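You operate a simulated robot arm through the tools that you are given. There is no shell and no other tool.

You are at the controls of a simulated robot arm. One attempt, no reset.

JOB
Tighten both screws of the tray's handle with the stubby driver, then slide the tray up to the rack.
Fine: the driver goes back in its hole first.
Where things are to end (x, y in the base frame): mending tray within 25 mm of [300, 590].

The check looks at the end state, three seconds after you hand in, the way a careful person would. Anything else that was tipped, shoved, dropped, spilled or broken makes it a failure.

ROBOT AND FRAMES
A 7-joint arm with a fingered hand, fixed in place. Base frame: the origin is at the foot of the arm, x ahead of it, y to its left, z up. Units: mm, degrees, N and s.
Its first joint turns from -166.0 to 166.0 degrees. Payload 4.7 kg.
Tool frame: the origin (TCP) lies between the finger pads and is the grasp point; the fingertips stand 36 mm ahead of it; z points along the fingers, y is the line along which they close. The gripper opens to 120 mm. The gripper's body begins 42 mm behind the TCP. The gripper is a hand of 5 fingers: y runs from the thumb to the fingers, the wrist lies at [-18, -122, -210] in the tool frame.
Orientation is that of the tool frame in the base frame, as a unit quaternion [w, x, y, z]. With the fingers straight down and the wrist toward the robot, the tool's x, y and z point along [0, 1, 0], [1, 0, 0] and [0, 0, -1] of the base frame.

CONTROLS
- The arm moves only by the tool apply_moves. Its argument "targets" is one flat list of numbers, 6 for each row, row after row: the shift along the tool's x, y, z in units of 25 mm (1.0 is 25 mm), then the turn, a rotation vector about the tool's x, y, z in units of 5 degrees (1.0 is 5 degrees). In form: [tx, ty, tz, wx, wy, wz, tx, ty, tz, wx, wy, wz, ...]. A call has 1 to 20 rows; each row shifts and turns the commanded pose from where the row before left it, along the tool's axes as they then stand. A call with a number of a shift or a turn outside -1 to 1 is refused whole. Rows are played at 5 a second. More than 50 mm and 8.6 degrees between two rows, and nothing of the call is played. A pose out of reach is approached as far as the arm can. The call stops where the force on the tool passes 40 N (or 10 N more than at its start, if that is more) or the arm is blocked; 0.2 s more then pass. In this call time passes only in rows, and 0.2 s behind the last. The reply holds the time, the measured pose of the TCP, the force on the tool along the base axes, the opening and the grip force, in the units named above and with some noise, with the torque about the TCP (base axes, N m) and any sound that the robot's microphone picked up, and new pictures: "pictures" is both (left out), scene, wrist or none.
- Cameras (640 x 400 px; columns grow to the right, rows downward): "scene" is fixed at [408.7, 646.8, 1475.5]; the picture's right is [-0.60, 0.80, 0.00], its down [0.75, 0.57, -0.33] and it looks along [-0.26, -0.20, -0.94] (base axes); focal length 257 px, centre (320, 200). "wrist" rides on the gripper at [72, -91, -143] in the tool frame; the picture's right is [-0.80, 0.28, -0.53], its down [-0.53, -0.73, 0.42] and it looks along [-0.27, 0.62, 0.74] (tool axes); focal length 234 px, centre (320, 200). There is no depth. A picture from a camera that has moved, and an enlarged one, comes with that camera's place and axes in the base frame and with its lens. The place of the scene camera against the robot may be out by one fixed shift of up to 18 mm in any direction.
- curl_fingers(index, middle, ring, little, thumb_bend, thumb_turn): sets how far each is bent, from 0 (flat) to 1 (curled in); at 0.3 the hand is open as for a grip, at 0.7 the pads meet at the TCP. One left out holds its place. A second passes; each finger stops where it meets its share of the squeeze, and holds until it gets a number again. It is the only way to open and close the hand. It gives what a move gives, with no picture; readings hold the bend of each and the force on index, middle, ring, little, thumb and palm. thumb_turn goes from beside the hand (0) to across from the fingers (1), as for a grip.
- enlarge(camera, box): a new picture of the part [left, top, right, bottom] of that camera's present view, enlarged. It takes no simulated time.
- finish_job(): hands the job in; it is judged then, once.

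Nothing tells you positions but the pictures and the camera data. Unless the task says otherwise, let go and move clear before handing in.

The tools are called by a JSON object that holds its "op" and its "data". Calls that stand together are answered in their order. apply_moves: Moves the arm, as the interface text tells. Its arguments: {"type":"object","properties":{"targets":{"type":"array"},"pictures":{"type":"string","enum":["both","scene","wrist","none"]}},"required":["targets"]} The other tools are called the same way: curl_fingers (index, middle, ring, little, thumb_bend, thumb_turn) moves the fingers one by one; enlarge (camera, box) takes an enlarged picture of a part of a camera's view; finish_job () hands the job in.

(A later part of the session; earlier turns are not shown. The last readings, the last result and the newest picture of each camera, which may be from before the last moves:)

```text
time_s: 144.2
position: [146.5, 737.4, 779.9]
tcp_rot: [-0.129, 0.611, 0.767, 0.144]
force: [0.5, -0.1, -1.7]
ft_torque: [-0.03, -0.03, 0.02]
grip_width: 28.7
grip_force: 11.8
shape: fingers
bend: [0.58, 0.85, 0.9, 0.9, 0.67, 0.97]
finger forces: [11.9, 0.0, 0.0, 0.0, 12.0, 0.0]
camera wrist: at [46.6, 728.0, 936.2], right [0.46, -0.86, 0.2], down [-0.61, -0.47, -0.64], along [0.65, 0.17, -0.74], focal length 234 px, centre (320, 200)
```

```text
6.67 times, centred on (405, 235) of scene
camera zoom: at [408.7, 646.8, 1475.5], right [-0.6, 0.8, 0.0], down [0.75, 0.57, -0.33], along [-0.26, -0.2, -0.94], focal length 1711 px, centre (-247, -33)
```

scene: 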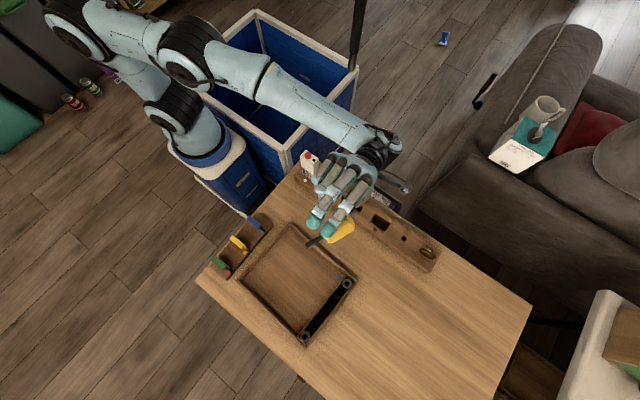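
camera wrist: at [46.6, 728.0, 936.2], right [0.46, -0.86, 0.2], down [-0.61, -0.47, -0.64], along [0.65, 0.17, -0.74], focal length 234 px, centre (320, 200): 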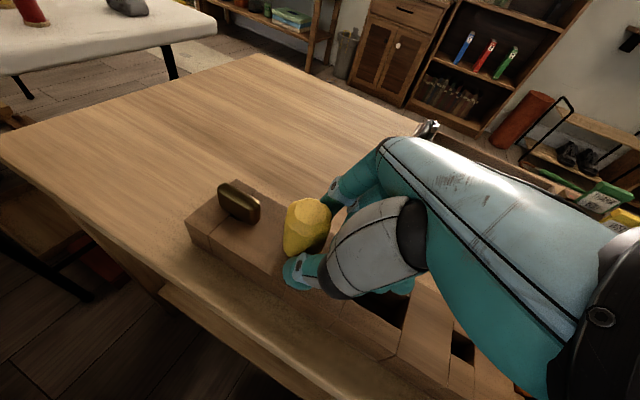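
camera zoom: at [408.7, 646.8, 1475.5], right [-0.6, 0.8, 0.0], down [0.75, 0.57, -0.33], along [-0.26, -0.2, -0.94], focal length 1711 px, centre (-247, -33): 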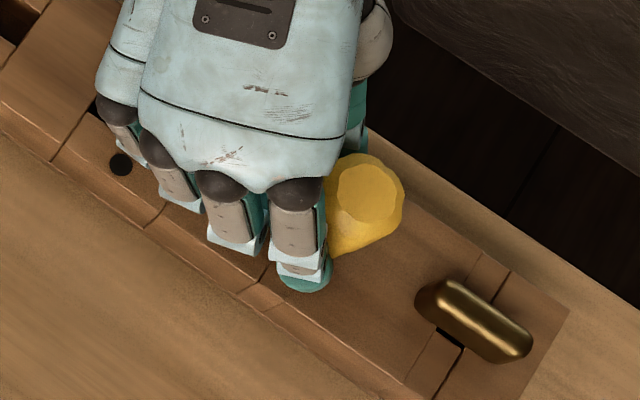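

The shank is about 25 mm deep in its hole. I'm opening thumb and index gently to let the driver seat.

{"op": "curl_fingers", "data": {"index": 0.52, "thumb_bend": 0.6}}

{"op": "curl_fingers", "data": {"index": 0.42, "thumb_bend": 0.45}}

{"op": "enlarge", "data": {"camera": "wrist", "box": [240, 185, 340, 310]}}

{"op": "enlarge", "data": {"camera": "scene", "box": [375, 205, 435, 265]}}

```text
time_s: 145.2
position: [147.5, 737.7, 783.0]
tcp_rot: [-0.129, 0.611, 0.767, 0.145]
force: [1.0, 0.1, -0.1]
ft_torque: [0.0, 0.01, 0.01]
grip_width: 44.8
grip_force: 0.1
shape: fingers
bend: [0.52, 0.85, 0.9, 0.9, 0.6, 0.97]
finger forces: [0.0, 0.0, 0.0, 0.1, 0.1, 0.0]
```

```text
time_s: 146.2
position: [147.9, 739.2, 781.3]
tcp_rot: [-0.129, 0.611, 0.767, 0.145]
force: [0.2, -0.2, -0.4]
ft_torque: [-0.05, 0.01, -0.03]
grip_width: 82.0
grip_force: 0.0
shape: fingers
bend: [0.42, 0.85, 0.9, 0.9, 0.45, 0.97]
finger forces: [0.0, 0.0, 0.0, 0.1, 0.0, 0.0]
```

```text
3.20 times, centred on (290, 248) of wrist
camera zoom: at [46.6, 728.0, 936.2], right [0.46, -0.86, 0.2], down [-0.61, -0.47, -0.64], along [0.65, 0.17, -0.74], focal length 749 px, centre (416, 48)
```

zoom: 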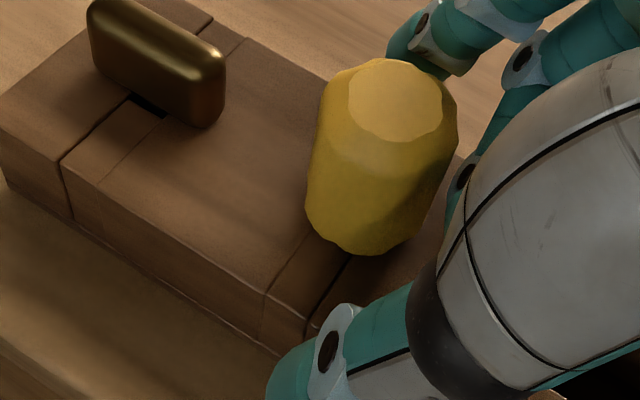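

```text
6.67 times, centred on (405, 235) of scene
camera zoom: at [408.7, 646.8, 1475.5], right [-0.6, 0.8, 0.0], down [0.75, 0.57, -0.33], along [-0.26, -0.2, -0.94], focal length 1711 px, centre (-247, -33)
```

zoom: 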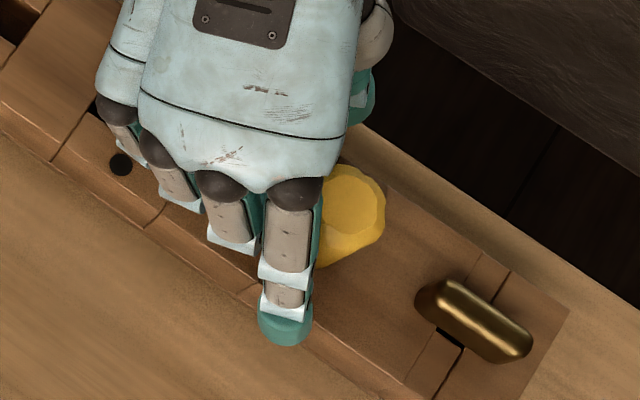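

The driver is standing upright in its hole again. I'll withdraw straight up, return to tool-down, and set up a better-centred three-finger grasp.

{"op": "apply_moves", "data": {"targets": [0.262, 0.043, -0.648, 0, 0, 0, 0.262, 0.043, -0.648, 0, 0, 0, 0.262, 0.043, -0.648, 0, 0, 0, 0.262, 0.043, -0.648, 0, 0, 0, 0, 0, 0, -0.324, -0.053, 0.802, 0, 0, 0, -0.324, -0.053, 0.802, 0, 0, 0, -0.324, -0.053, 0.802, 0, 0, 0, 0.1436, -0.88, 0, 0, 0, 0, 0.1436, -0.88, 0, 0, 0, 0, 0.1436, -0.88, 0, 0, 0, 0, 0.1436, -0.88, 0, 0, 0, 0, 0.1436, -0.88, 0], "pictures": "none"}}

{"op": "curl_fingers", "data": {"index": 0.35, "middle": 0.35, "thumb_bend": 0.35, "thumb_turn": 1.0}}

{"op": "apply_moves", "data": {"targets": [0, 0, 0, 0, 0, 0]}}

{"op": "enlarge", "data": {"camera": "wrist", "box": [220, 180, 350, 300]}}

```text
time_s: 148.8
position: [147.5, 738.2, 852.9]
tcp_rot: [0.0, 0.708, 0.707, 0.001]
force: [0.5, -1.1, 0.4]
ft_torque: [-0.02, -0.01, 0.0]
grip_width: 82.3
grip_force: 0.1
shape: fingers
bend: [0.42, 0.85, 0.9, 0.9, 0.45, 0.97]
finger forces: [0.0, 0.0, 0.0, 0.0, 0.0, 0.0]
```

```text
time_s: 149.8
position: [146.3, 737.9, 852.5]
tcp_rot: [0.001, 0.708, 0.706, 0.002]
force: [0.1, 0.7, -0.1]
ft_torque: [-0.03, 0.01, 0.0]
grip_width: 107.1
grip_force: 0.0
shape: fingers
bend: [0.35, 0.35, 0.9, 0.9, 0.35, 0.98]
finger forces: [0.0, 0.0, 0.1, 0.0, 0.1, 0.0]
```

```text
time_s: 150.2
position: [146.3, 738.8, 852.9]
tcp_rot: [0.001, 0.708, 0.707, 0.002]
force: [-0.8, -0.1, -0.1]
ft_torque: [0.0, 0.0, 0.03]
grip_width: 107.0
grip_force: 0.1
shape: fingers
bend: [0.35, 0.35, 0.9, 0.9, 0.35, 0.98]
finger forces: [0.0, 0.0, 0.1, 0.0, 0.1, 0.1]
camera wrist: at [56.2, 808.8, 996.1], right [0.28, -0.81, 0.52], down [-0.73, -0.53, -0.43], along [0.62, -0.27, -0.74], focal length 234 px, centre (320, 200)
```

scene: 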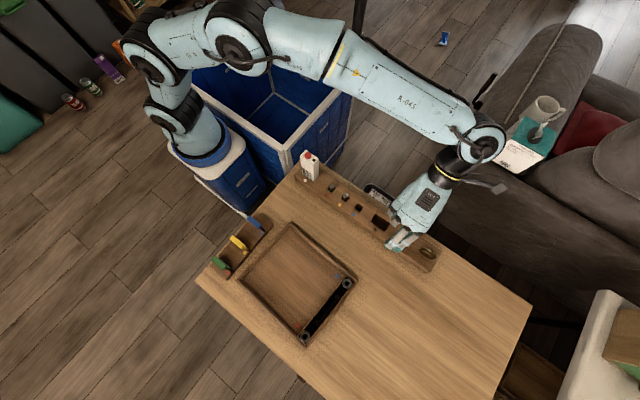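
wrist: 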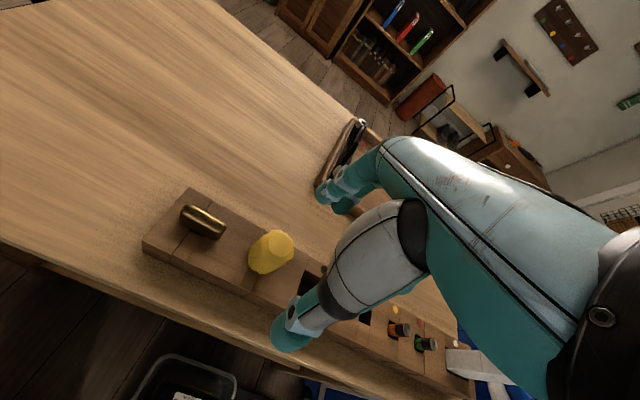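

```text
3.33 times, centred on (285, 240) of wrist
camera zoom: at [56.2, 808.8, 996.1], right [0.28, -0.81, 0.52], down [-0.73, -0.53, -0.43], along [0.62, -0.27, -0.74], focal length 781 px, centre (437, 67)
```

zoom: 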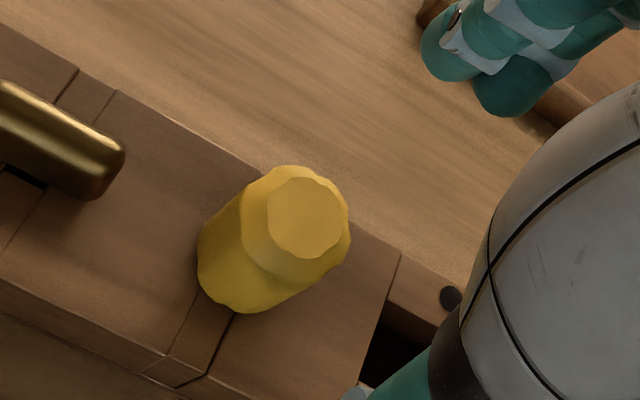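

The handle top is at tool (19, 5). I'll centre so the handle sits between index and middle, then descend to z≈786.

{"op": "apply_moves", "data": {"targets": [0.444, 0.182, 0, 0, 0, 0, 0.444, 0.182, 0, 0, 0, 0, 0, 0, 0.7, 0, 0, 0, 0, 0, 0.7, 0, 0, 0, 0, 0, 0.7, 0, 0, 0, 0, 0, 0.35, 0, 0, 0, 0, 0, 0.22, 0, 0, 0], "pictures": "none"}}

{"op": "curl_fingers", "data": {"index": 0.54, "middle": 0.54, "thumb_bend": 0.54}}

{"op": "curl_fingers", "data": {"index": 0.58, "middle": 0.59, "thumb_bend": 0.58}}

{"op": "enlarge", "data": {"camera": "wrist", "box": [250, 180, 350, 300]}}

```text
time_s: 151.8
position: [156.4, 760.9, 784.0]
tcp_rot: [0.0, 0.708, 0.706, 0.002]
force: [0.3, -0.2, 0.1]
ft_torque: [-0.02, -0.02, 0.03]
grip_width: 107.5
grip_force: 0.1
shape: fingers
bend: [0.35, 0.35, 0.9, 0.9, 0.35, 0.98]
finger forces: [0.0, 0.0, 0.0, 0.0, 0.1, 0.0]
```

```text
time_s: 152.8
position: [156.0, 759.4, 784.5]
tcp_rot: [0.0, 0.708, 0.706, 0.003]
force: [0.9, 0.4, -0.1]
ft_torque: [-0.02, 0.02, -0.01]
grip_width: 51.4
grip_force: 0.0
shape: fingers
bend: [0.54, 0.54, 0.9, 0.9, 0.54, 1.0]
finger forces: [0.0, 0.1, 0.0, 0.1, 0.1, 0.1]
```

```text
time_s: 153.8
position: [155.1, 759.7, 785.7]
tcp_rot: [0.0, 0.708, 0.706, 0.003]
force: [-0.6, 0.2, -0.5]
ft_torque: [-0.05, 0.03, -0.03]
grip_width: 43.2
grip_force: 0.1
shape: fingers
bend: [0.57, 0.59, 0.9, 0.9, 0.56, 1.0]
finger forces: [0.0, 0.0, 0.0, 0.0, 0.6, 0.1]
```

```text
3.33 times, centred on (300, 240) of wrist
camera zoom: at [65.3, 831.3, 928.2], right [0.28, -0.81, 0.52], down [-0.73, -0.53, -0.43], along [0.62, -0.27, -0.74], focal length 781 px, centre (387, 67)
```

zoom: 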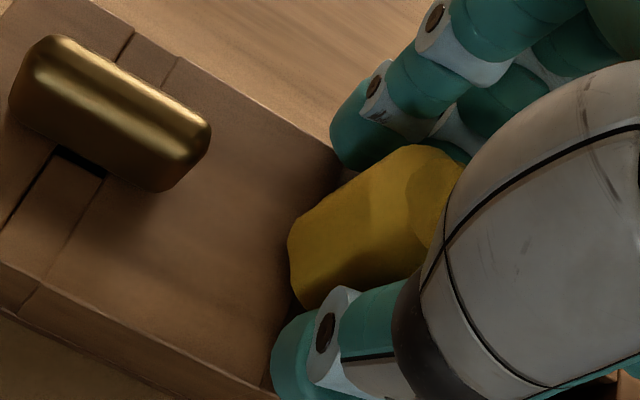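

The thumb touches first, so I'm nudging 2 mm toward −x to balance and then closing in steps.

{"op": "apply_moves", "data": {"targets": [0, -0.08, 0, 0, 0, 0], "pictures": "none"}}

{"op": "curl_fingers", "data": {"index": 0.62, "middle": 0.63, "thumb_bend": 0.6}}

{"op": "curl_fingers", "data": {"index": 0.65, "middle": 0.66, "thumb_bend": 0.64}}

```text
time_s: 154.2
position: [153.7, 759.9, 785.1]
tcp_rot: [0.0, 0.708, 0.706, 0.003]
force: [-0.1, 0.8, 0.3]
ft_torque: [-0.01, 0.03, 0.0]
grip_width: 42.4
grip_force: 0.2
shape: fingers
bend: [0.57, 0.59, 0.9, 0.9, 0.57, 1.0]
finger forces: [0.0, 0.0, 0.1, 0.0, 0.1, 0.0]
```

```text
time_s: 155.2
position: [153.4, 759.3, 785.2]
tcp_rot: [0.0, 0.708, 0.706, 0.002]
force: [-0.8, 0.2, 0.5]
ft_torque: [-0.01, 0.02, -0.01]
grip_width: 33.9
grip_force: 1.4
shape: fingers
bend: [0.61, 0.62, 0.9, 0.9, 0.58, 1.0]
finger forces: [0.5, 0.7, 0.0, 0.0, 2.1, 0.0]
```

```text
time_s: 156.2
position: [153.6, 759.9, 784.0]
tcp_rot: [0.0, 0.707, 0.707, 0.001]
force: [-0.1, 0.2, 0.3]
ft_torque: [-0.01, -0.01, 0.07]
grip_width: 32.3
grip_force: 5.7
shape: fingers
bend: [0.62, 0.64, 0.9, 0.9, 0.59, 1.0]
finger forces: [2.3, 2.7, 0.0, 0.1, 5.4, 0.0]
```

Nicely balanced now (index 2.3 N, middle 2.7 N, thumb 5.4 N). I'm squeezing further in steps.

{"op": "curl_fingers", "data": {"index": 0.7, "middle": 0.71, "thumb_bend": 0.7}}

{"op": "curl_fingers", "data": {"index": 0.75, "middle": 0.76, "thumb_bend": 0.76}}

{"op": "enlarge", "data": {"camera": "wrist", "box": [250, 180, 350, 300]}}

```text
time_s: 157.2
position: [153.4, 760.3, 785.0]
tcp_rot: [0.0, 0.707, 0.707, 0.002]
force: [0.8, 0.0, 0.3]
ft_torque: [0.01, -0.02, -0.02]
grip_width: 31.0
grip_force: 12.7
shape: fingers
bend: [0.64, 0.65, 0.9, 0.9, 0.6, 1.0]
finger forces: [5.7, 7.1, 0.1, 0.0, 12.6, 0.0]
```

```text
time_s: 158.2
position: [154.6, 760.1, 783.6]
tcp_rot: [0.001, 0.708, 0.707, 0.002]
force: [-0.1, -0.1, 0.7]
ft_torque: [-0.01, 0.0, 0.01]
grip_width: 29.5
grip_force: 20.0
shape: fingers
bend: [0.62, 0.65, 0.9, 0.9, 0.61, 1.0]
finger forces: [10.0, 10.6, 0.0, 0.0, 19.7, 0.0]
```

```text
3.33 times, centred on (300, 240) of wrist
camera zoom: at [63.6, 831.1, 928.2], right [0.28, -0.81, 0.52], down [-0.73, -0.53, -0.43], along [0.62, -0.27, -0.74], focal length 781 px, centre (387, 67)
```

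zoom: 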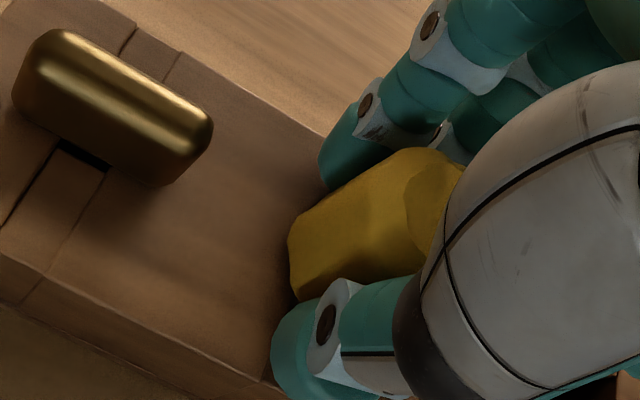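

A full, balanced squeeze of 20 N with no shift. I'm lifting out and checking.

{"op": "apply_moves", "data": {"targets": [0, 0, -0.2, 0, 0, 0, 0, 0, -0.4, 0, 0, 0, 0, 0, -0.5, 0, 0, 0, 0, 0, -0.6, 0, 0, 0, 0, 0, -0.6, 0, 0, 0, 0, 0, -0.6, 0, 0, 0], "pictures": "wrist"}}

{"op": "enlarge", "data": {"camera": "wrist", "box": [250, 180, 350, 300]}}

```text
time_s: 159.6
position: [155.4, 759.4, 857.5]
tcp_rot: [0.001, 0.708, 0.706, 0.001]
force: [1.1, -0.1, -0.6]
ft_torque: [0.01, 0.0, 0.02]
grip_width: 29.8
grip_force: 20.6
shape: fingers
bend: [0.62, 0.65, 0.9, 0.9, 0.61, 1.0]
finger forces: [9.9, 10.7, 0.1, 0.1, 19.7, 0.1]
camera wrist: at [63.7, 829.9, 1000.8], right [0.28, -0.81, 0.52], down [-0.73, -0.53, -0.43], along [0.62, -0.27, -0.74], focal length 234 px, centre (320, 200)
```

wrist: 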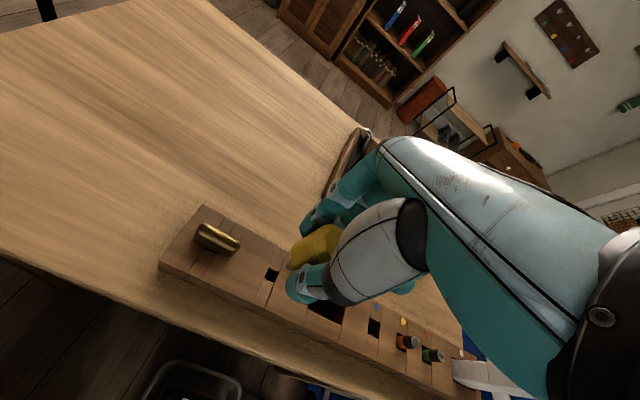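

```text
3.33 times, centred on (300, 240) of wrist
camera zoom: at [63.7, 829.9, 1000.8], right [0.28, -0.81, 0.52], down [-0.73, -0.53, -0.43], along [0.62, -0.27, -0.74], focal length 781 px, centre (387, 67)
```

zoom: 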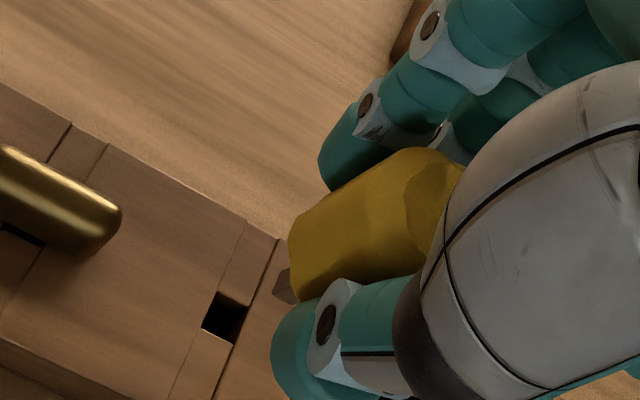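

The grip held and now the driver's tip is visible beside the thumb in the wrist camera. I'm zooming in on it.

{"op": "enlarge", "data": {"camera": "wrist", "box": [270, 245, 310, 285]}}

{"op": "enlarge", "data": {"camera": "scene", "box": [370, 195, 450, 265]}}

```text
10.00 times, centred on (290, 265) of wrist
camera zoom: at [63.7, 829.9, 1000.8], right [0.28, -0.81, 0.52], down [-0.73, -0.53, -0.43], along [0.62, -0.27, -0.74], focal length 2342 px, centre (620, -450)
```

zoom: 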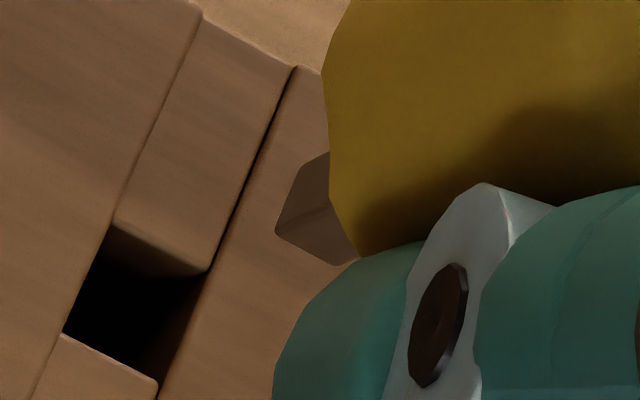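

```text
5.71 times, centred on (410, 230) of scene
camera zoom: at [408.7, 646.8, 1475.5], right [-0.6, 0.8, 0.0], down [0.75, 0.57, -0.33], along [-0.26, -0.2, -0.94], focal length 1466 px, centre (-194, 29)
```

zoom: 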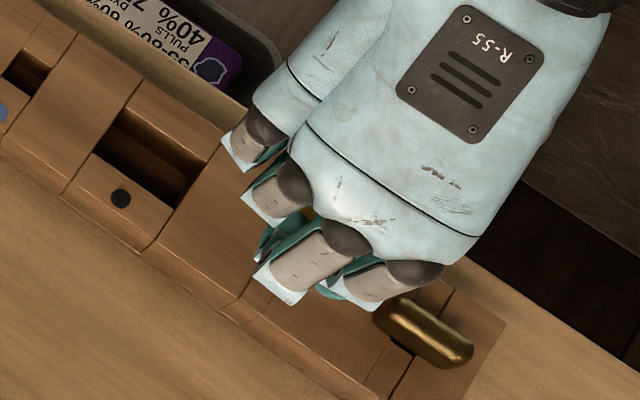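

The tip sits at about (−3, −2.7, 74.5) in the tool frame, square with the tool axes and with no visible lean. I'm moving over the blue-side screw and yawing −87° to match its socket.

{"op": "apply_moves", "data": {"targets": [-0.298, 0.948, -0.115, 0, 0, 0, -0.298, 0.948, -0.115, 0, 0, 0, -0.298, 0.948, -0.115, 0, 0, 0, -0.298, 0.948, -0.115, 0, 0, 0, -0.298, 0.948, -0.115, 0, 0, 0, -0.298, 0.948, -0.115, 0, 0, 0, -0.298, 0.948, -0.115, 0, 0, 0, -0.298, 0.948, -0.115, 0, 0, 0], "pictures": "none"}}

{"op": "apply_moves", "data": {"targets": [0, 0, 0, 0, 0, -0.967, 0, 0, 0, 0, 0, -0.967, 0, 0, 0, 0, 0, -0.967, 0, 0, 0, 0, 0, -0.967, 0, 0, 0, 0, 0, -0.967, 0, 0, 0, 0, 0, -0.967, 0, 0, 0, 0, 0, -0.967, 0, 0, 0, 0, 0, -0.967, 0, 0, 0, 0, 0, -0.967, 0, 0, 0, 0, 0, -0.967, 0, 0, 0, 0, 0, -0.967, 0, 0, 0, 0, 0, -0.967, 0, 0, 0, 0, 0, -0.967, 0, 0, 0, 0, 0, -0.967, 0, 0, 0, 0, 0, -0.967, 0, 0, 0, 0, 0, -0.967, 0, 0, 0, 0, 0, -0.967, 0, 0, 0, 0, 0, -0.967]}}

{"op": "enlarge", "data": {"camera": "wrist", "box": [220, 210, 340, 320]}}

```text
time_s: 161.4
position: [341.5, 701.4, 882.1]
tcp_rot: [0.0, 0.707, 0.707, 0.002]
force: [-0.7, 0.0, -0.9]
ft_torque: [-0.02, -0.07, 0.01]
grip_width: 29.6
grip_force: 20.8
shape: fingers
bend: [0.62, 0.65, 0.9, 0.9, 0.61, 1.0]
finger forces: [9.8, 10.8, 0.1, 0.0, 19.7, 0.0]
```

```text
time_s: 165.2
position: [343.0, 700.0, 880.9]
tcp_rot: [0.002, 0.028, 1.0, 0.002]
force: [-0.5, 1.0, -0.8]
ft_torque: [0.0, 0.01, 0.02]
grip_width: 29.9
grip_force: 19.9
shape: fingers
bend: [0.62, 0.65, 0.9, 0.9, 0.61, 1.0]
finger forces: [9.9, 10.7, 0.0, 0.1, 19.6, 0.1]
camera wrist: at [267.0, 610.7, 1024.4], right [0.82, 0.23, 0.53], down [0.49, -0.76, -0.43], along [0.3, 0.61, -0.73], focal length 234 px, centre (320, 200)
```

scene: 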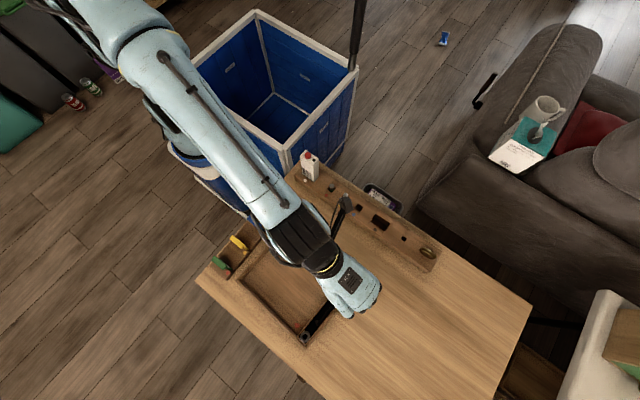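
wrist: 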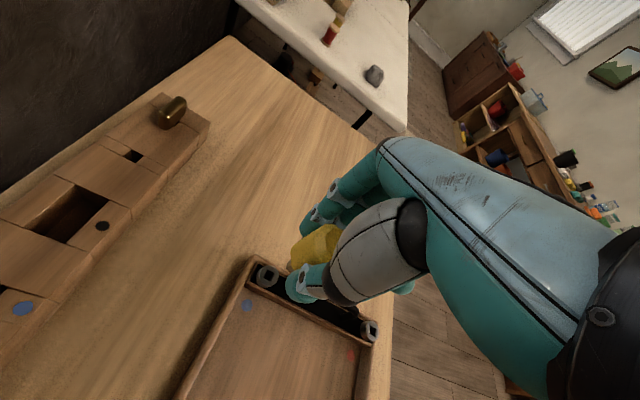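

```text
3.64 times, centred on (280, 265) of wrist
camera zoom: at [267.0, 610.7, 1024.4], right [0.82, 0.23, 0.53], down [0.49, -0.76, -0.43], along [0.3, 0.61, -0.73], focal length 852 px, centre (466, -36)
```

zoom: 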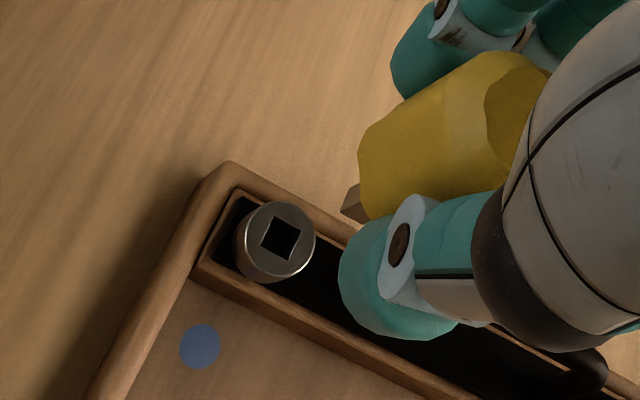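

Tip and screw are both visible. I'm zooming in to get the exact offset between them.

{"op": "enlarge", "data": {"camera": "wrist", "box": [248, 245, 304, 285]}}

```text
10.00 times, centred on (276, 265) of wrist
camera zoom: at [267.0, 610.7, 1024.4], right [0.82, 0.23, 0.53], down [0.49, -0.76, -0.43], along [0.3, 0.61, -0.73], focal length 2342 px, centre (760, -450)
```

zoom: 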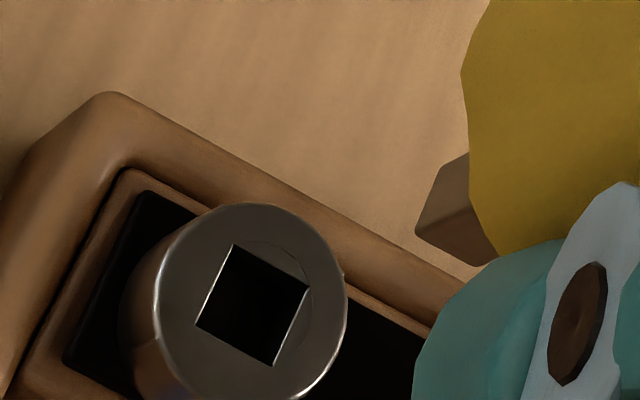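

The screw socket is only 1.8 mm off in tool y and 2° in angle. I'm correcting and lowering to a close hover for a final check.

{"op": "apply_moves", "data": {"targets": [0, 0.072, 0.4, 0, 0, 0.4, 0, 0, 0.5, 0, 0, 0, 0, 0, 0.5, 0, 0, 0, 0, 0, 0.5, 0, 0, 0], "pictures": "none"}}

{"op": "enlarge", "data": {"camera": "wrist", "box": [256, 240, 312, 280]}}

```text
time_s: 166.2
position: [343.6, 702.2, 833.7]
tcp_rot: [0.002, 0.045, 0.999, 0.0]
force: [-0.2, -0.6, -0.6]
ft_torque: [0.01, -0.01, -0.01]
grip_width: 29.8
grip_force: 20.7
shape: fingers
bend: [0.62, 0.65, 0.9, 0.9, 0.61, 1.0]
finger forces: [9.9, 10.7, 0.0, 0.0, 19.6, 0.1]
```

```text
10.00 times, centred on (284, 260) of wrist
camera zoom: at [264.5, 615.1, 977.1], right [0.82, 0.2, 0.53], down [0.47, -0.78, -0.42], along [0.32, 0.6, -0.74], focal length 2342 px, centre (680, -400)
```

zoom: 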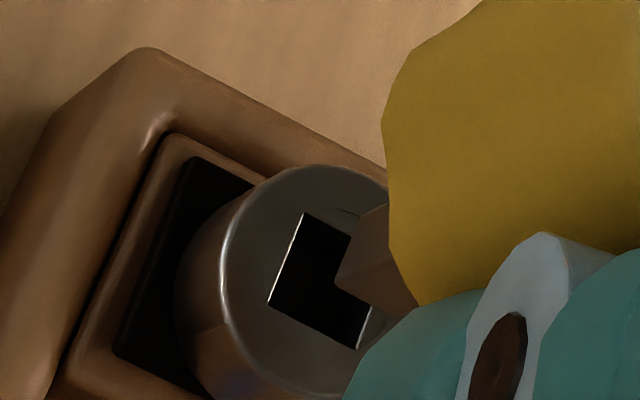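

The tip overlaps the socket well, with only ~0.5 mm left to correct and an 11 mm gap. I'm descending in small steps.

{"op": "apply_moves", "data": {"targets": [0.02, 0.024, 0.16, 0, 0, 0, 0, 0, 0.16, 0, 0, 0], "pictures": "none"}}

{"op": "enlarge", "data": {"camera": "wrist", "box": [256, 240, 312, 280]}}

{"op": "apply_moves", "data": {"targets": [0, 0, 0.06, 0, 0, 0], "pictures": "none"}}

{"op": "apply_moves", "data": {"targets": [0, 0, 0.06, 0, 0, 0], "pictures": "none"}}

{"op": "apply_moves", "data": {"targets": [0, 0, 0.06, 0, 0, 0], "pictures": "none"}}

{"op": "enlarge", "data": {"camera": "wrist", "box": [256, 240, 312, 280]}}

```text
time_s: 166.8
position: [345.0, 702.7, 825.4]
tcp_rot: [0.001, 0.044, 0.999, 0.002]
force: [0.2, -0.7, -0.7]
ft_torque: [0.03, 0.0, -0.01]
grip_width: 29.7
grip_force: 20.4
shape: fingers
bend: [0.62, 0.65, 0.9, 0.9, 0.61, 1.0]
finger forces: [9.8, 10.7, 0.0, 0.0, 19.6, 0.0]
```

```text
10.00 times, centred on (284, 260) of wrist
camera zoom: at [264.0, 616.4, 969.1], right [0.82, 0.2, 0.53], down [0.47, -0.78, -0.43], along [0.32, 0.6, -0.73], focal length 2342 px, centre (680, -400)
```

zoom: 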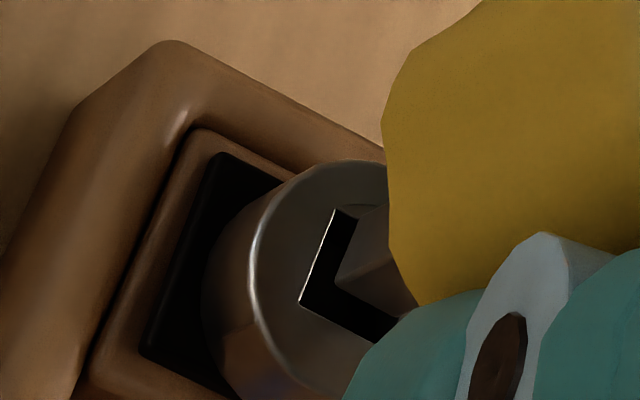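

```text
time_s: 167.2
position: [343.9, 702.4, 824.2]
tcp_rot: [0.003, 0.046, 0.999, 0.002]
force: [-0.4, -0.1, -1.3]
ft_torque: [0.0, 0.0, 0.02]
grip_width: 29.6
grip_force: 20.3
shape: fingers
bend: [0.62, 0.65, 0.9, 0.9, 0.61, 1.0]
finger forces: [9.9, 10.7, 0.1, 0.1, 19.6, 0.0]
```

```text
time_s: 167.6
position: [343.5, 701.7, 822.1]
tcp_rot: [0.002, 0.045, 0.999, 0.002]
force: [0.1, 0.1, -0.3]
ft_torque: [-0.01, -0.01, -0.01]
grip_width: 29.4
grip_force: 20.4
shape: fingers
bend: [0.62, 0.65, 0.9, 0.9, 0.61, 1.0]
finger forces: [9.9, 10.7, 0.0, 0.1, 19.6, 0.0]
```

```text
time_s: 168.0
position: [343.2, 701.6, 822.2]
tcp_rot: [0.001, 0.046, 0.999, 0.002]
force: [0.0, 1.2, -0.7]
ft_torque: [0.02, 0.0, -0.01]
grip_width: 29.5
grip_force: 20.1
shape: fingers
bend: [0.62, 0.65, 0.9, 0.9, 0.61, 1.0]
finger forces: [9.8, 10.7, 0.0, 0.1, 19.6, 0.0]
```

```text
10.00 times, centred on (284, 260) of wrist
camera zoom: at [263.7, 616.1, 964.8], right [0.82, 0.2, 0.53], down [0.47, -0.78, -0.43], along [0.32, 0.6, -0.73], focal length 2342 px, centre (680, -400)
```

zoom: 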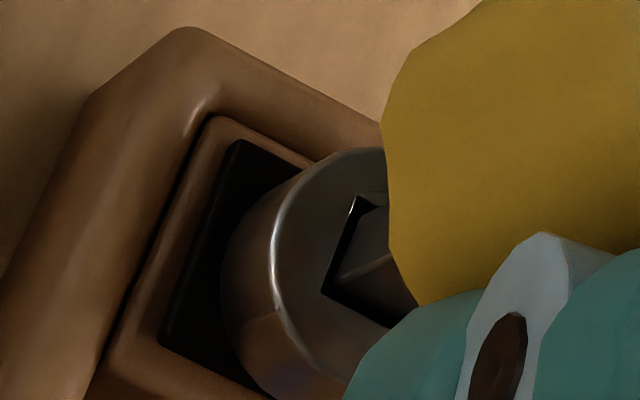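

The tip is centred in the socket with an even dark margin around it. I'm continuing down until it bottoms lightly.

{"op": "apply_moves", "data": {"targets": [0, 0, 0.06, 0, 0, 0], "pictures": "none"}}

{"op": "apply_moves", "data": {"targets": [0, 0, 0.06, 0, 0, 0], "pictures": "none"}}

{"op": "apply_moves", "data": {"targets": [0, 0, 0.06, 0, 0, 0], "pictures": "none"}}

{"op": "enlarge", "data": {"camera": "wrist", "box": [256, 240, 312, 280]}}

```text
time_s: 168.4
position: [343.8, 702.1, 819.0]
tcp_rot: [0.002, 0.045, 0.999, 0.002]
force: [0.1, -0.1, -1.0]
ft_torque: [-0.02, 0.04, -0.06]
grip_width: 29.7
grip_force: 20.2
shape: fingers
bend: [0.62, 0.65, 0.9, 0.9, 0.61, 1.0]
finger forces: [9.9, 10.7, 0.1, 0.0, 19.4, 0.0]
```

```text
time_s: 168.8
position: [343.0, 701.6, 818.4]
tcp_rot: [0.002, 0.045, 0.999, 0.002]
force: [-0.4, 0.3, -2.0]
ft_torque: [0.0, -0.01, 0.01]
grip_width: 29.6
grip_force: 19.6
shape: fingers
bend: [0.62, 0.65, 0.9, 0.9, 0.61, 1.0]
finger forces: [9.8, 10.8, 0.0, 0.1, 19.5, 0.1]
```

```text
time_s: 169.2
position: [343.0, 702.6, 816.6]
tcp_rot: [0.002, 0.045, 0.999, 0.002]
force: [0.4, 0.3, -1.2]
ft_torque: [0.04, 0.02, 0.0]
grip_width: 29.4
grip_force: 20.2
shape: fingers
bend: [0.62, 0.65, 0.9, 0.9, 0.61, 1.0]
finger forces: [9.9, 10.7, 0.0, 0.0, 19.6, 0.0]
```

```text
10.00 times, centred on (284, 260) of wrist
camera zoom: at [263.8, 616.4, 959.8], right [0.82, 0.2, 0.53], down [0.47, -0.78, -0.43], along [0.32, 0.6, -0.73], focal length 2342 px, centre (680, -400)
```

zoom: 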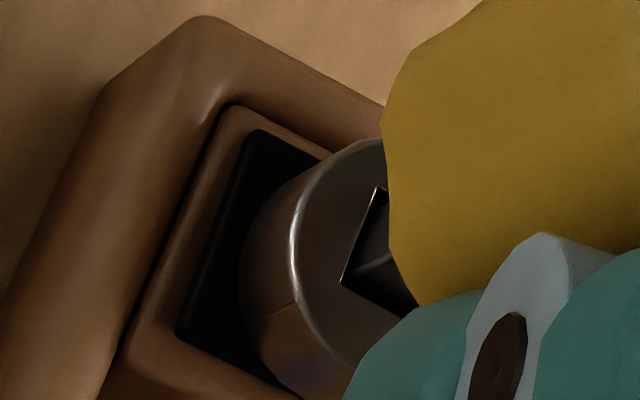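

The tip is now inside the socket. A few more small steps to seat it.

{"op": "apply_moves", "data": {"targets": [0, 0, 0.06, 0, 0, 0], "pictures": "none"}}

{"op": "apply_moves", "data": {"targets": [0, 0, 0.06, 0, 0, 0], "pictures": "none"}}

{"op": "apply_moves", "data": {"targets": [0, 0, 0.06, 0, 0, 0], "pictures": "none"}}

```text
time_s: 169.6
position: [344.2, 702.7, 814.8]
tcp_rot: [0.001, 0.045, 0.999, 0.002]
force: [-0.2, -0.7, -1.9]
ft_torque: [0.01, 0.02, 0.0]
grip_width: 29.5
grip_force: 20.0
shape: fingers
bend: [0.62, 0.65, 0.9, 0.9, 0.61, 1.0]
finger forces: [9.9, 10.8, 0.1, 0.0, 19.5, 0.1]
```

```text
time_s: 170.0
position: [343.3, 702.0, 813.5]
tcp_rot: [0.002, 0.045, 0.999, 0.002]
force: [-0.2, 1.0, -1.3]
ft_torque: [-0.03, -0.02, 0.05]
grip_width: 29.8
grip_force: 19.4
shape: fingers
bend: [0.62, 0.65, 0.9, 0.9, 0.61, 1.0]
finger forces: [9.9, 10.7, 0.1, 0.0, 19.4, 0.0]
```

```text
time_s: 170.4
position: [343.0, 701.7, 813.3]
tcp_rot: [0.001, 0.045, 0.999, 0.001]
force: [-0.7, 0.4, 2.1]
ft_torque: [-0.03, -0.01, -0.01]
grip_width: 29.6
grip_force: 20.0
shape: fingers
bend: [0.62, 0.65, 0.9, 0.9, 0.61, 1.0]
finger forces: [10.2, 11.1, 0.0, 0.1, 20.0, 0.1]
```

It bottomed lightly at TCP z≈812.5, about 8 mm deep. I'm turning clockwise about the tip axis, starting with 20°, and watching the torque.

{"op": "apply_moves", "data": {"targets": [-0.0099, 0.01, 0, 0, 0, 1, -0.0099, 0.01, 0, 0, 0, 1], "pictures": "none"}}

{"op": "apply_moves", "data": {"targets": [-0.0099, 0.01, 0, 0, 0, 1, -0.0099, 0.01, 0, 0, 0, 1], "pictures": "none"}}

{"op": "apply_moves", "data": {"targets": [-0.0099, 0.01, 0, 0, 0, 1, -0.0099, 0.01, 0, 0, 0, 1], "pictures": "none"}}

{"op": "enlarge", "data": {"camera": "wrist", "box": [256, 240, 312, 280]}}

```text
time_s: 171.0
position: [344.3, 702.7, 812.7]
tcp_rot: [0.002, 0.132, 0.991, 0.002]
force: [-1.1, -0.9, 6.5]
ft_torque: [-0.09, 0.02, -0.02]
grip_width: 29.3
grip_force: 21.2
shape: fingers
bend: [0.62, 0.65, 0.9, 0.9, 0.61, 1.0]
finger forces: [10.4, 11.3, 0.0, 0.0, 20.4, 0.0]
```

```text
time_s: 171.6
position: [344.5, 703.4, 812.0]
tcp_rot: [0.002, 0.218, 0.976, 0.002]
force: [-0.6, -0.7, 9.1]
ft_torque: [-0.11, 0.03, 0.02]
grip_width: 29.3
grip_force: 21.5
shape: fingers
bend: [0.62, 0.64, 0.9, 0.9, 0.61, 1.0]
finger forces: [10.0, 11.7, 0.1, 0.1, 20.5, 0.0]
```

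```text
time_s: 172.2
position: [345.8, 703.5, 811.3]
tcp_rot: [0.002, 0.302, 0.953, 0.002]
force: [0.6, -0.2, 8.9]
ft_torque: [-0.06, 0.02, 0.05]
grip_width: 29.1
grip_force: 21.0
shape: fingers
bend: [0.62, 0.64, 0.9, 0.9, 0.61, 1.0]
finger forces: [10.3, 12.4, 0.1, 0.0, 20.1, 0.0]
```

```text
10.00 times, centred on (284, 260) of wrist
camera zoom: at [233.8, 669.1, 955.5], right [0.82, -0.24, 0.53], down [0.01, -0.9, -0.43], along [0.58, 0.36, -0.73], focal length 2342 px, centre (680, -400)
```

zoom: 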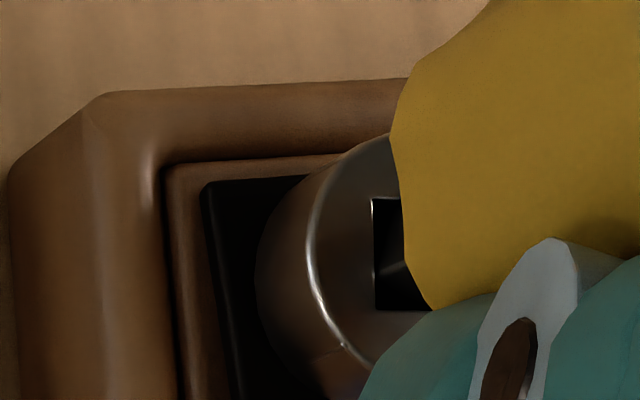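

I've turned 30° but the socket still looks aligned with the tray. I need to see whether the driver turned in the hand or the tip is spinning free.

{"op": "enlarge", "data": {"camera": "wrist", "box": [250, 190, 350, 300]}}

{"op": "apply_moves", "data": {"targets": [0, 0, 0, 0, 0, 0], "pictures": "none"}}

{"op": "apply_moves", "data": {"targets": [0, 0, 0, 0, 0, 0], "pictures": "none"}}

```text
3.64 times, centred on (300, 245) of wrist
camera zoom: at [233.8, 669.1, 955.5], right [0.82, -0.24, 0.53], down [0.01, -0.9, -0.43], along [0.58, 0.36, -0.73], focal length 852 px, centre (393, 36)
```

zoom: 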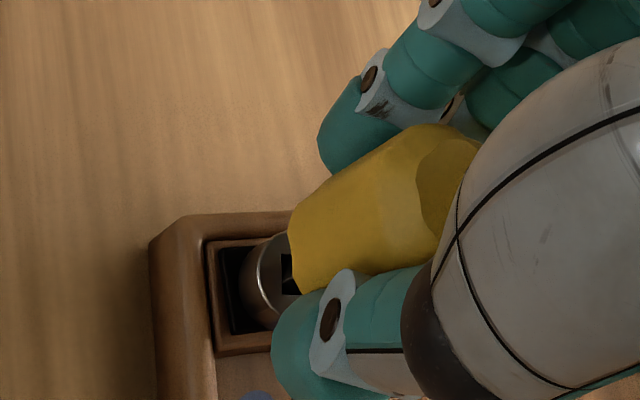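

```text
time_s: 172.6
position: [344.6, 701.9, 812.6]
tcp_rot: [0.0, 0.302, 0.953, 0.003]
force: [1.2, -0.3, 8.9]
ft_torque: [-0.09, -0.03, 0.02]
grip_width: 29.3
grip_force: 22.3
shape: fingers
bend: [0.62, 0.64, 0.9, 0.9, 0.61, 1.0]
finger forces: [10.2, 12.5, 0.1, 0.0, 20.2, 0.0]
```

```text
time_s: 173.0
position: [343.9, 704.4, 813.2]
tcp_rot: [0.0, 0.303, 0.953, 0.003]
force: [0.5, -0.7, 9.3]
ft_torque: [-0.11, -0.01, 0.03]
grip_width: 29.2
grip_force: 22.1
shape: fingers
bend: [0.62, 0.64, 0.9, 0.9, 0.61, 1.0]
finger forces: [10.3, 12.5, 0.0, 0.0, 20.2, 0.0]
```

No torque yet. I'm continuing the turn another 25° to see whether the square catches the socket walls.

{"op": "apply_moves", "data": {"targets": [-0.0099, 0.01, -0.04, 0, 0, 1], "pictures": "none"}}

{"op": "apply_moves", "data": {"targets": [-0.0099, 0.01, 0, 0, 0, 1], "pictures": "none"}}

{"op": "apply_moves", "data": {"targets": [-0.0099, 0.01, 0, 0, 0, 1], "pictures": "none"}}

{"op": "apply_moves", "data": {"targets": [-0.0099, 0.01, 0, 0, 0, 1], "pictures": "none"}}

{"op": "apply_moves", "data": {"targets": [-0.0099, 0.01, 0, 0, 0, 1], "pictures": "wrist"}}

{"op": "enlarge", "data": {"camera": "wrist", "box": [230, 190, 350, 300]}}

```text
time_s: 173.4
position: [345.1, 703.3, 811.5]
tcp_rot: [0.001, 0.344, 0.939, 0.001]
force: [1.7, 0.9, 2.0]
ft_torque: [0.06, -0.06, 0.01]
grip_width: 29.0
grip_force: 20.9
shape: fingers
bend: [0.62, 0.64, 0.9, 0.9, 0.62, 1.0]
finger forces: [10.8, 12.3, 0.0, 0.1, 18.8, 0.0]
```

```text
time_s: 173.8
position: [345.2, 702.4, 812.2]
tcp_rot: [0.002, 0.384, 0.923, 0.001]
force: [0.2, 0.7, 0.5]
ft_torque: [0.02, 0.02, 0.05]
grip_width: 29.2
grip_force: 20.6
shape: fingers
bend: [0.62, 0.64, 0.9, 0.9, 0.62, 1.0]
finger forces: [10.4, 11.8, 0.1, 0.0, 18.9, 0.0]
```

```text
time_s: 174.2
position: [345.6, 702.6, 813.3]
tcp_rot: [0.001, 0.424, 0.905, 0.002]
force: [1.9, 0.2, -1.7]
ft_torque: [0.04, -0.05, 0.02]
grip_width: 29.1
grip_force: 20.9
shape: fingers
bend: [0.62, 0.64, 0.9, 0.9, 0.62, 1.0]
finger forces: [10.4, 12.1, 0.0, 0.1, 18.3, 0.0]
```

```text
time_s: 174.6
position: [345.7, 704.0, 813.1]
tcp_rot: [0.002, 0.463, 0.886, 0.002]
force: [1.5, 1.3, -3.4]
ft_torque: [0.07, -0.04, 0.06]
grip_width: 29.0
grip_force: 20.3
shape: fingers
bend: [0.62, 0.64, 0.9, 0.9, 0.62, 1.0]
finger forces: [10.4, 11.5, 0.1, 0.1, 18.2, 0.1]
```

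```text
time_s: 175.0
position: [345.2, 702.3, 814.2]
tcp_rot: [0.001, 0.501, 0.865, 0.002]
force: [1.3, 0.5, -3.7]
ft_torque: [0.02, -0.03, 0.07]
grip_width: 29.0
grip_force: 19.7
shape: fingers
bend: [0.62, 0.64, 0.9, 0.9, 0.62, 1.0]
finger forces: [10.0, 11.2, 0.1, 0.0, 18.2, 0.0]
camera wrist: at [232.0, 719.1, 956.7], right [0.64, -0.56, 0.53], down [-0.37, -0.82, -0.43], along [0.67, 0.08, -0.74], focal length 234 px, centre (320, 200)
```

wrist: 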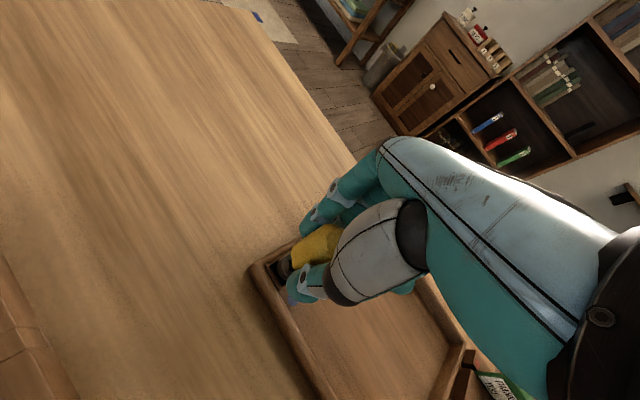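

```text
3.64 times, centred on (290, 245) of wrist
camera zoom: at [232.0, 719.1, 956.7], right [0.64, -0.56, 0.53], down [-0.37, -0.82, -0.43], along [0.67, 0.08, -0.74], focal length 852 px, centre (429, 36)
```

zoom: 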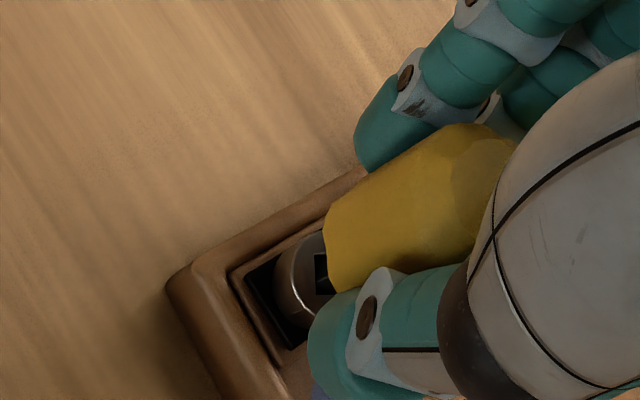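

Now the socket edges have stayed fixed relative to the camera while the tray rotated in view, so the screw is turning with the driver. I'm zooming in to confirm.

{"op": "enlarge", "data": {"camera": "wrist", "box": [256, 240, 312, 280]}}

```text
10.00 times, centred on (284, 260) of wrist
camera zoom: at [232.0, 719.1, 956.7], right [0.64, -0.56, 0.53], down [-0.37, -0.82, -0.43], along [0.67, 0.08, -0.74], focal length 2342 px, centre (680, -400)
```

zoom: 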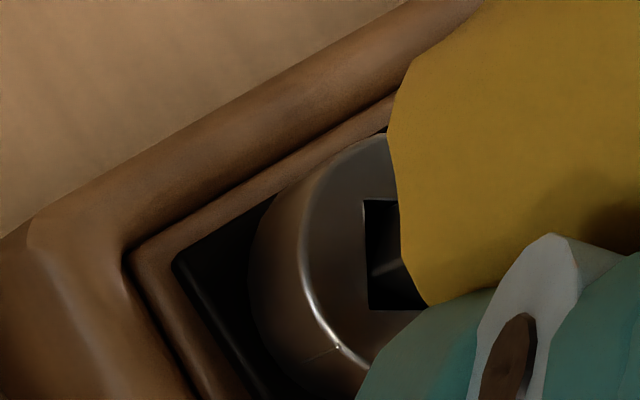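

Confirmed: the screw turns with the driver after taking up the slack. I'm continuing clockwise, following it down gently and watching the torque.

{"op": "apply_moves", "data": {"targets": [-0.0099, 0.01, 0.02, 0, 0, 1, -0.0099, 0.01, 0.02, 0, 0, 1], "pictures": "none"}}

{"op": "apply_moves", "data": {"targets": [-0.0099, 0.01, 0.02, 0, 0, 1, -0.0099, 0.01, 0.02, 0, 0, 1], "pictures": "none"}}

{"op": "apply_moves", "data": {"targets": [-0.0099, 0.01, 0.01, 0, 0, 1, -0.0099, 0.01, 0.01, 0, 0, 1], "pictures": "wrist"}}

{"op": "enlarge", "data": {"camera": "wrist", "box": [256, 240, 312, 280]}}

```text
time_s: 175.6
position: [347.8, 703.0, 812.1]
tcp_rot: [0.0, 0.575, 0.818, 0.002]
force: [0.2, 0.0, 1.9]
ft_torque: [-0.02, 0.03, 0.02]
grip_width: 29.3
grip_force: 20.8
shape: fingers
bend: [0.62, 0.64, 0.9, 0.9, 0.62, 1.0]
finger forces: [10.2, 11.8, 0.0, 0.0, 18.7, 0.1]
```

```text
time_s: 176.2
position: [348.0, 703.8, 813.0]
tcp_rot: [0.0, 0.644, 0.765, 0.003]
force: [1.8, -1.4, 8.1]
ft_torque: [-0.13, -0.06, 0.09]
grip_width: 29.3
grip_force: 20.9
shape: fingers
bend: [0.62, 0.64, 0.9, 0.9, 0.62, 1.0]
finger forces: [9.8, 13.3, 0.1, 0.0, 19.1, 0.0]
```

```text
time_s: 176.8
position: [346.7, 702.4, 811.1]
tcp_rot: [-0.001, 0.709, 0.706, 0.003]
force: [3.2, -2.0, 13.9]
ft_torque: [-0.11, -0.04, 0.09]
grip_width: 28.7
grip_force: 22.5
shape: fingers
bend: [0.62, 0.64, 0.9, 0.9, 0.62, 1.0]
finger forces: [10.7, 14.2, 0.0, 0.0, 19.4, 0.1]
camera wrist: at [257.3, 773.8, 955.6], right [0.27, -0.81, 0.52], down [-0.73, -0.53, -0.43], along [0.62, -0.27, -0.74], focal length 234 px, centre (320, 200)
```

wrist: 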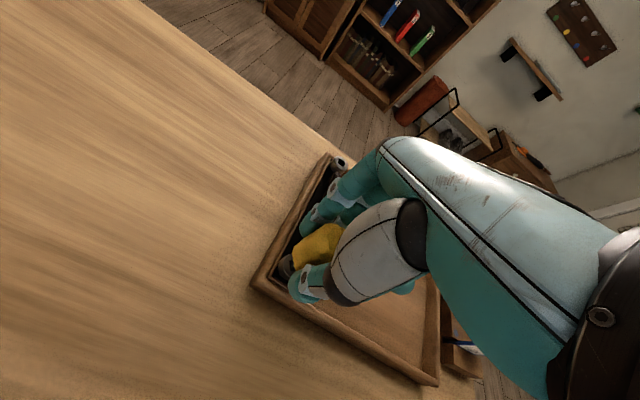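

```text
10.00 times, centred on (284, 260) of wrist
camera zoom: at [257.3, 773.8, 955.6], right [0.27, -0.81, 0.52], down [-0.73, -0.53, -0.43], along [0.62, -0.27, -0.74], focal length 2342 px, centre (680, -400)
```

zoom: 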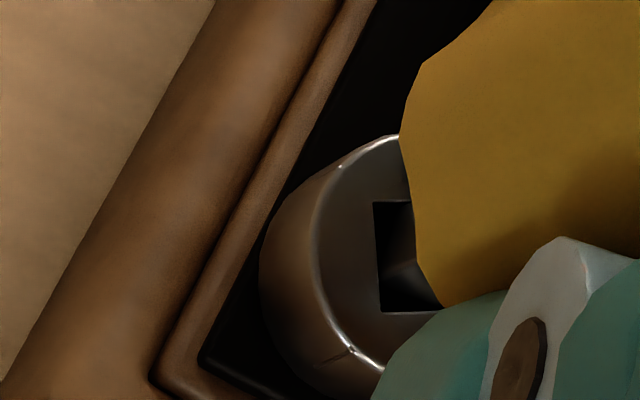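

The screw keeps turning with the tool (torque ~0.09 N·m). Axial force has crept up to 14 N, so I'll ease up a millimetre and continue.

{"op": "apply_moves", "data": {"targets": [0, 0, -0.04, 0, 0, 0], "pictures": "none"}}

{"op": "apply_moves", "data": {"targets": [-0.0099, 0.01, 0, 0, 0, 1, -0.0099, 0.01, 0, 0, 0, 1], "pictures": "none"}}

{"op": "apply_moves", "data": {"targets": [-0.0099, 0.01, 0, 0, 0, 1, -0.0099, 0.01, 0, 0, 0, 1], "pictures": "none"}}

{"op": "apply_moves", "data": {"targets": [-0.0099, 0.01, 0, 0, 0, 1, -0.0099, 0.01, 0, 0, 0, 1], "pictures": "none"}}

{"op": "enlarge", "data": {"camera": "wrist", "box": [256, 240, 312, 280]}}

```text
time_s: 177.2
position: [348.2, 701.5, 811.6]
tcp_rot: [0.0, 0.708, 0.706, 0.002]
force: [1.9, -2.7, 11.6]
ft_torque: [-0.12, -0.05, 0.06]
grip_width: 29.0
grip_force: 22.1
shape: fingers
bend: [0.62, 0.64, 0.9, 0.9, 0.62, 1.0]
finger forces: [10.7, 13.5, 0.1, 0.1, 19.5, 0.0]
```

```text
time_s: 177.8
position: [348.4, 703.6, 811.5]
tcp_rot: [0.0, 0.768, 0.641, 0.002]
force: [1.3, -1.1, 11.1]
ft_torque: [-0.06, -0.01, 0.07]
grip_width: 28.8
grip_force: 22.2
shape: fingers
bend: [0.62, 0.64, 0.9, 0.9, 0.62, 1.0]
finger forces: [10.9, 13.1, 0.0, 0.1, 19.8, 0.0]
```

```text
time_s: 178.4
position: [349.3, 701.4, 811.5]
tcp_rot: [0.0, 0.82, 0.572, 0.002]
force: [1.4, -0.3, 10.5]
ft_torque: [-0.02, 0.07, 0.05]
grip_width: 28.8
grip_force: 21.5
shape: fingers
bend: [0.62, 0.64, 0.9, 0.9, 0.62, 1.0]
finger forces: [10.8, 12.6, 0.1, 0.0, 19.8, 0.0]
```

```text
time_s: 179.0
position: [348.8, 700.7, 812.3]
tcp_rot: [-0.001, 0.867, 0.498, 0.003]
force: [7.4, 3.7, 8.4]
ft_torque: [0.1, -0.14, 0.23]
grip_width: 28.8
grip_force: 22.5
shape: fingers
bend: [0.62, 0.63, 0.9, 0.9, 0.62, 1.0]
finger forces: [12.1, 13.7, 0.0, 0.0, 18.7, 0.0]
```

```text
10.00 times, centred on (284, 260) of wrist
camera zoom: at [307.4, 808.1, 955.9], right [-0.17, -0.84, 0.52], down [-0.9, -0.09, -0.43], along [0.4, -0.54, -0.74], focal length 2342 px, centre (680, -400)
```

zoom: 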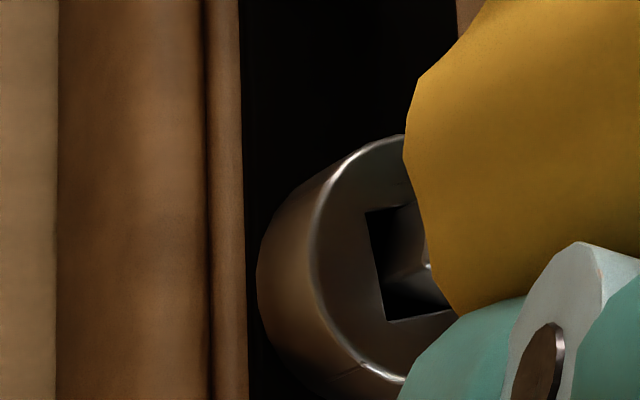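

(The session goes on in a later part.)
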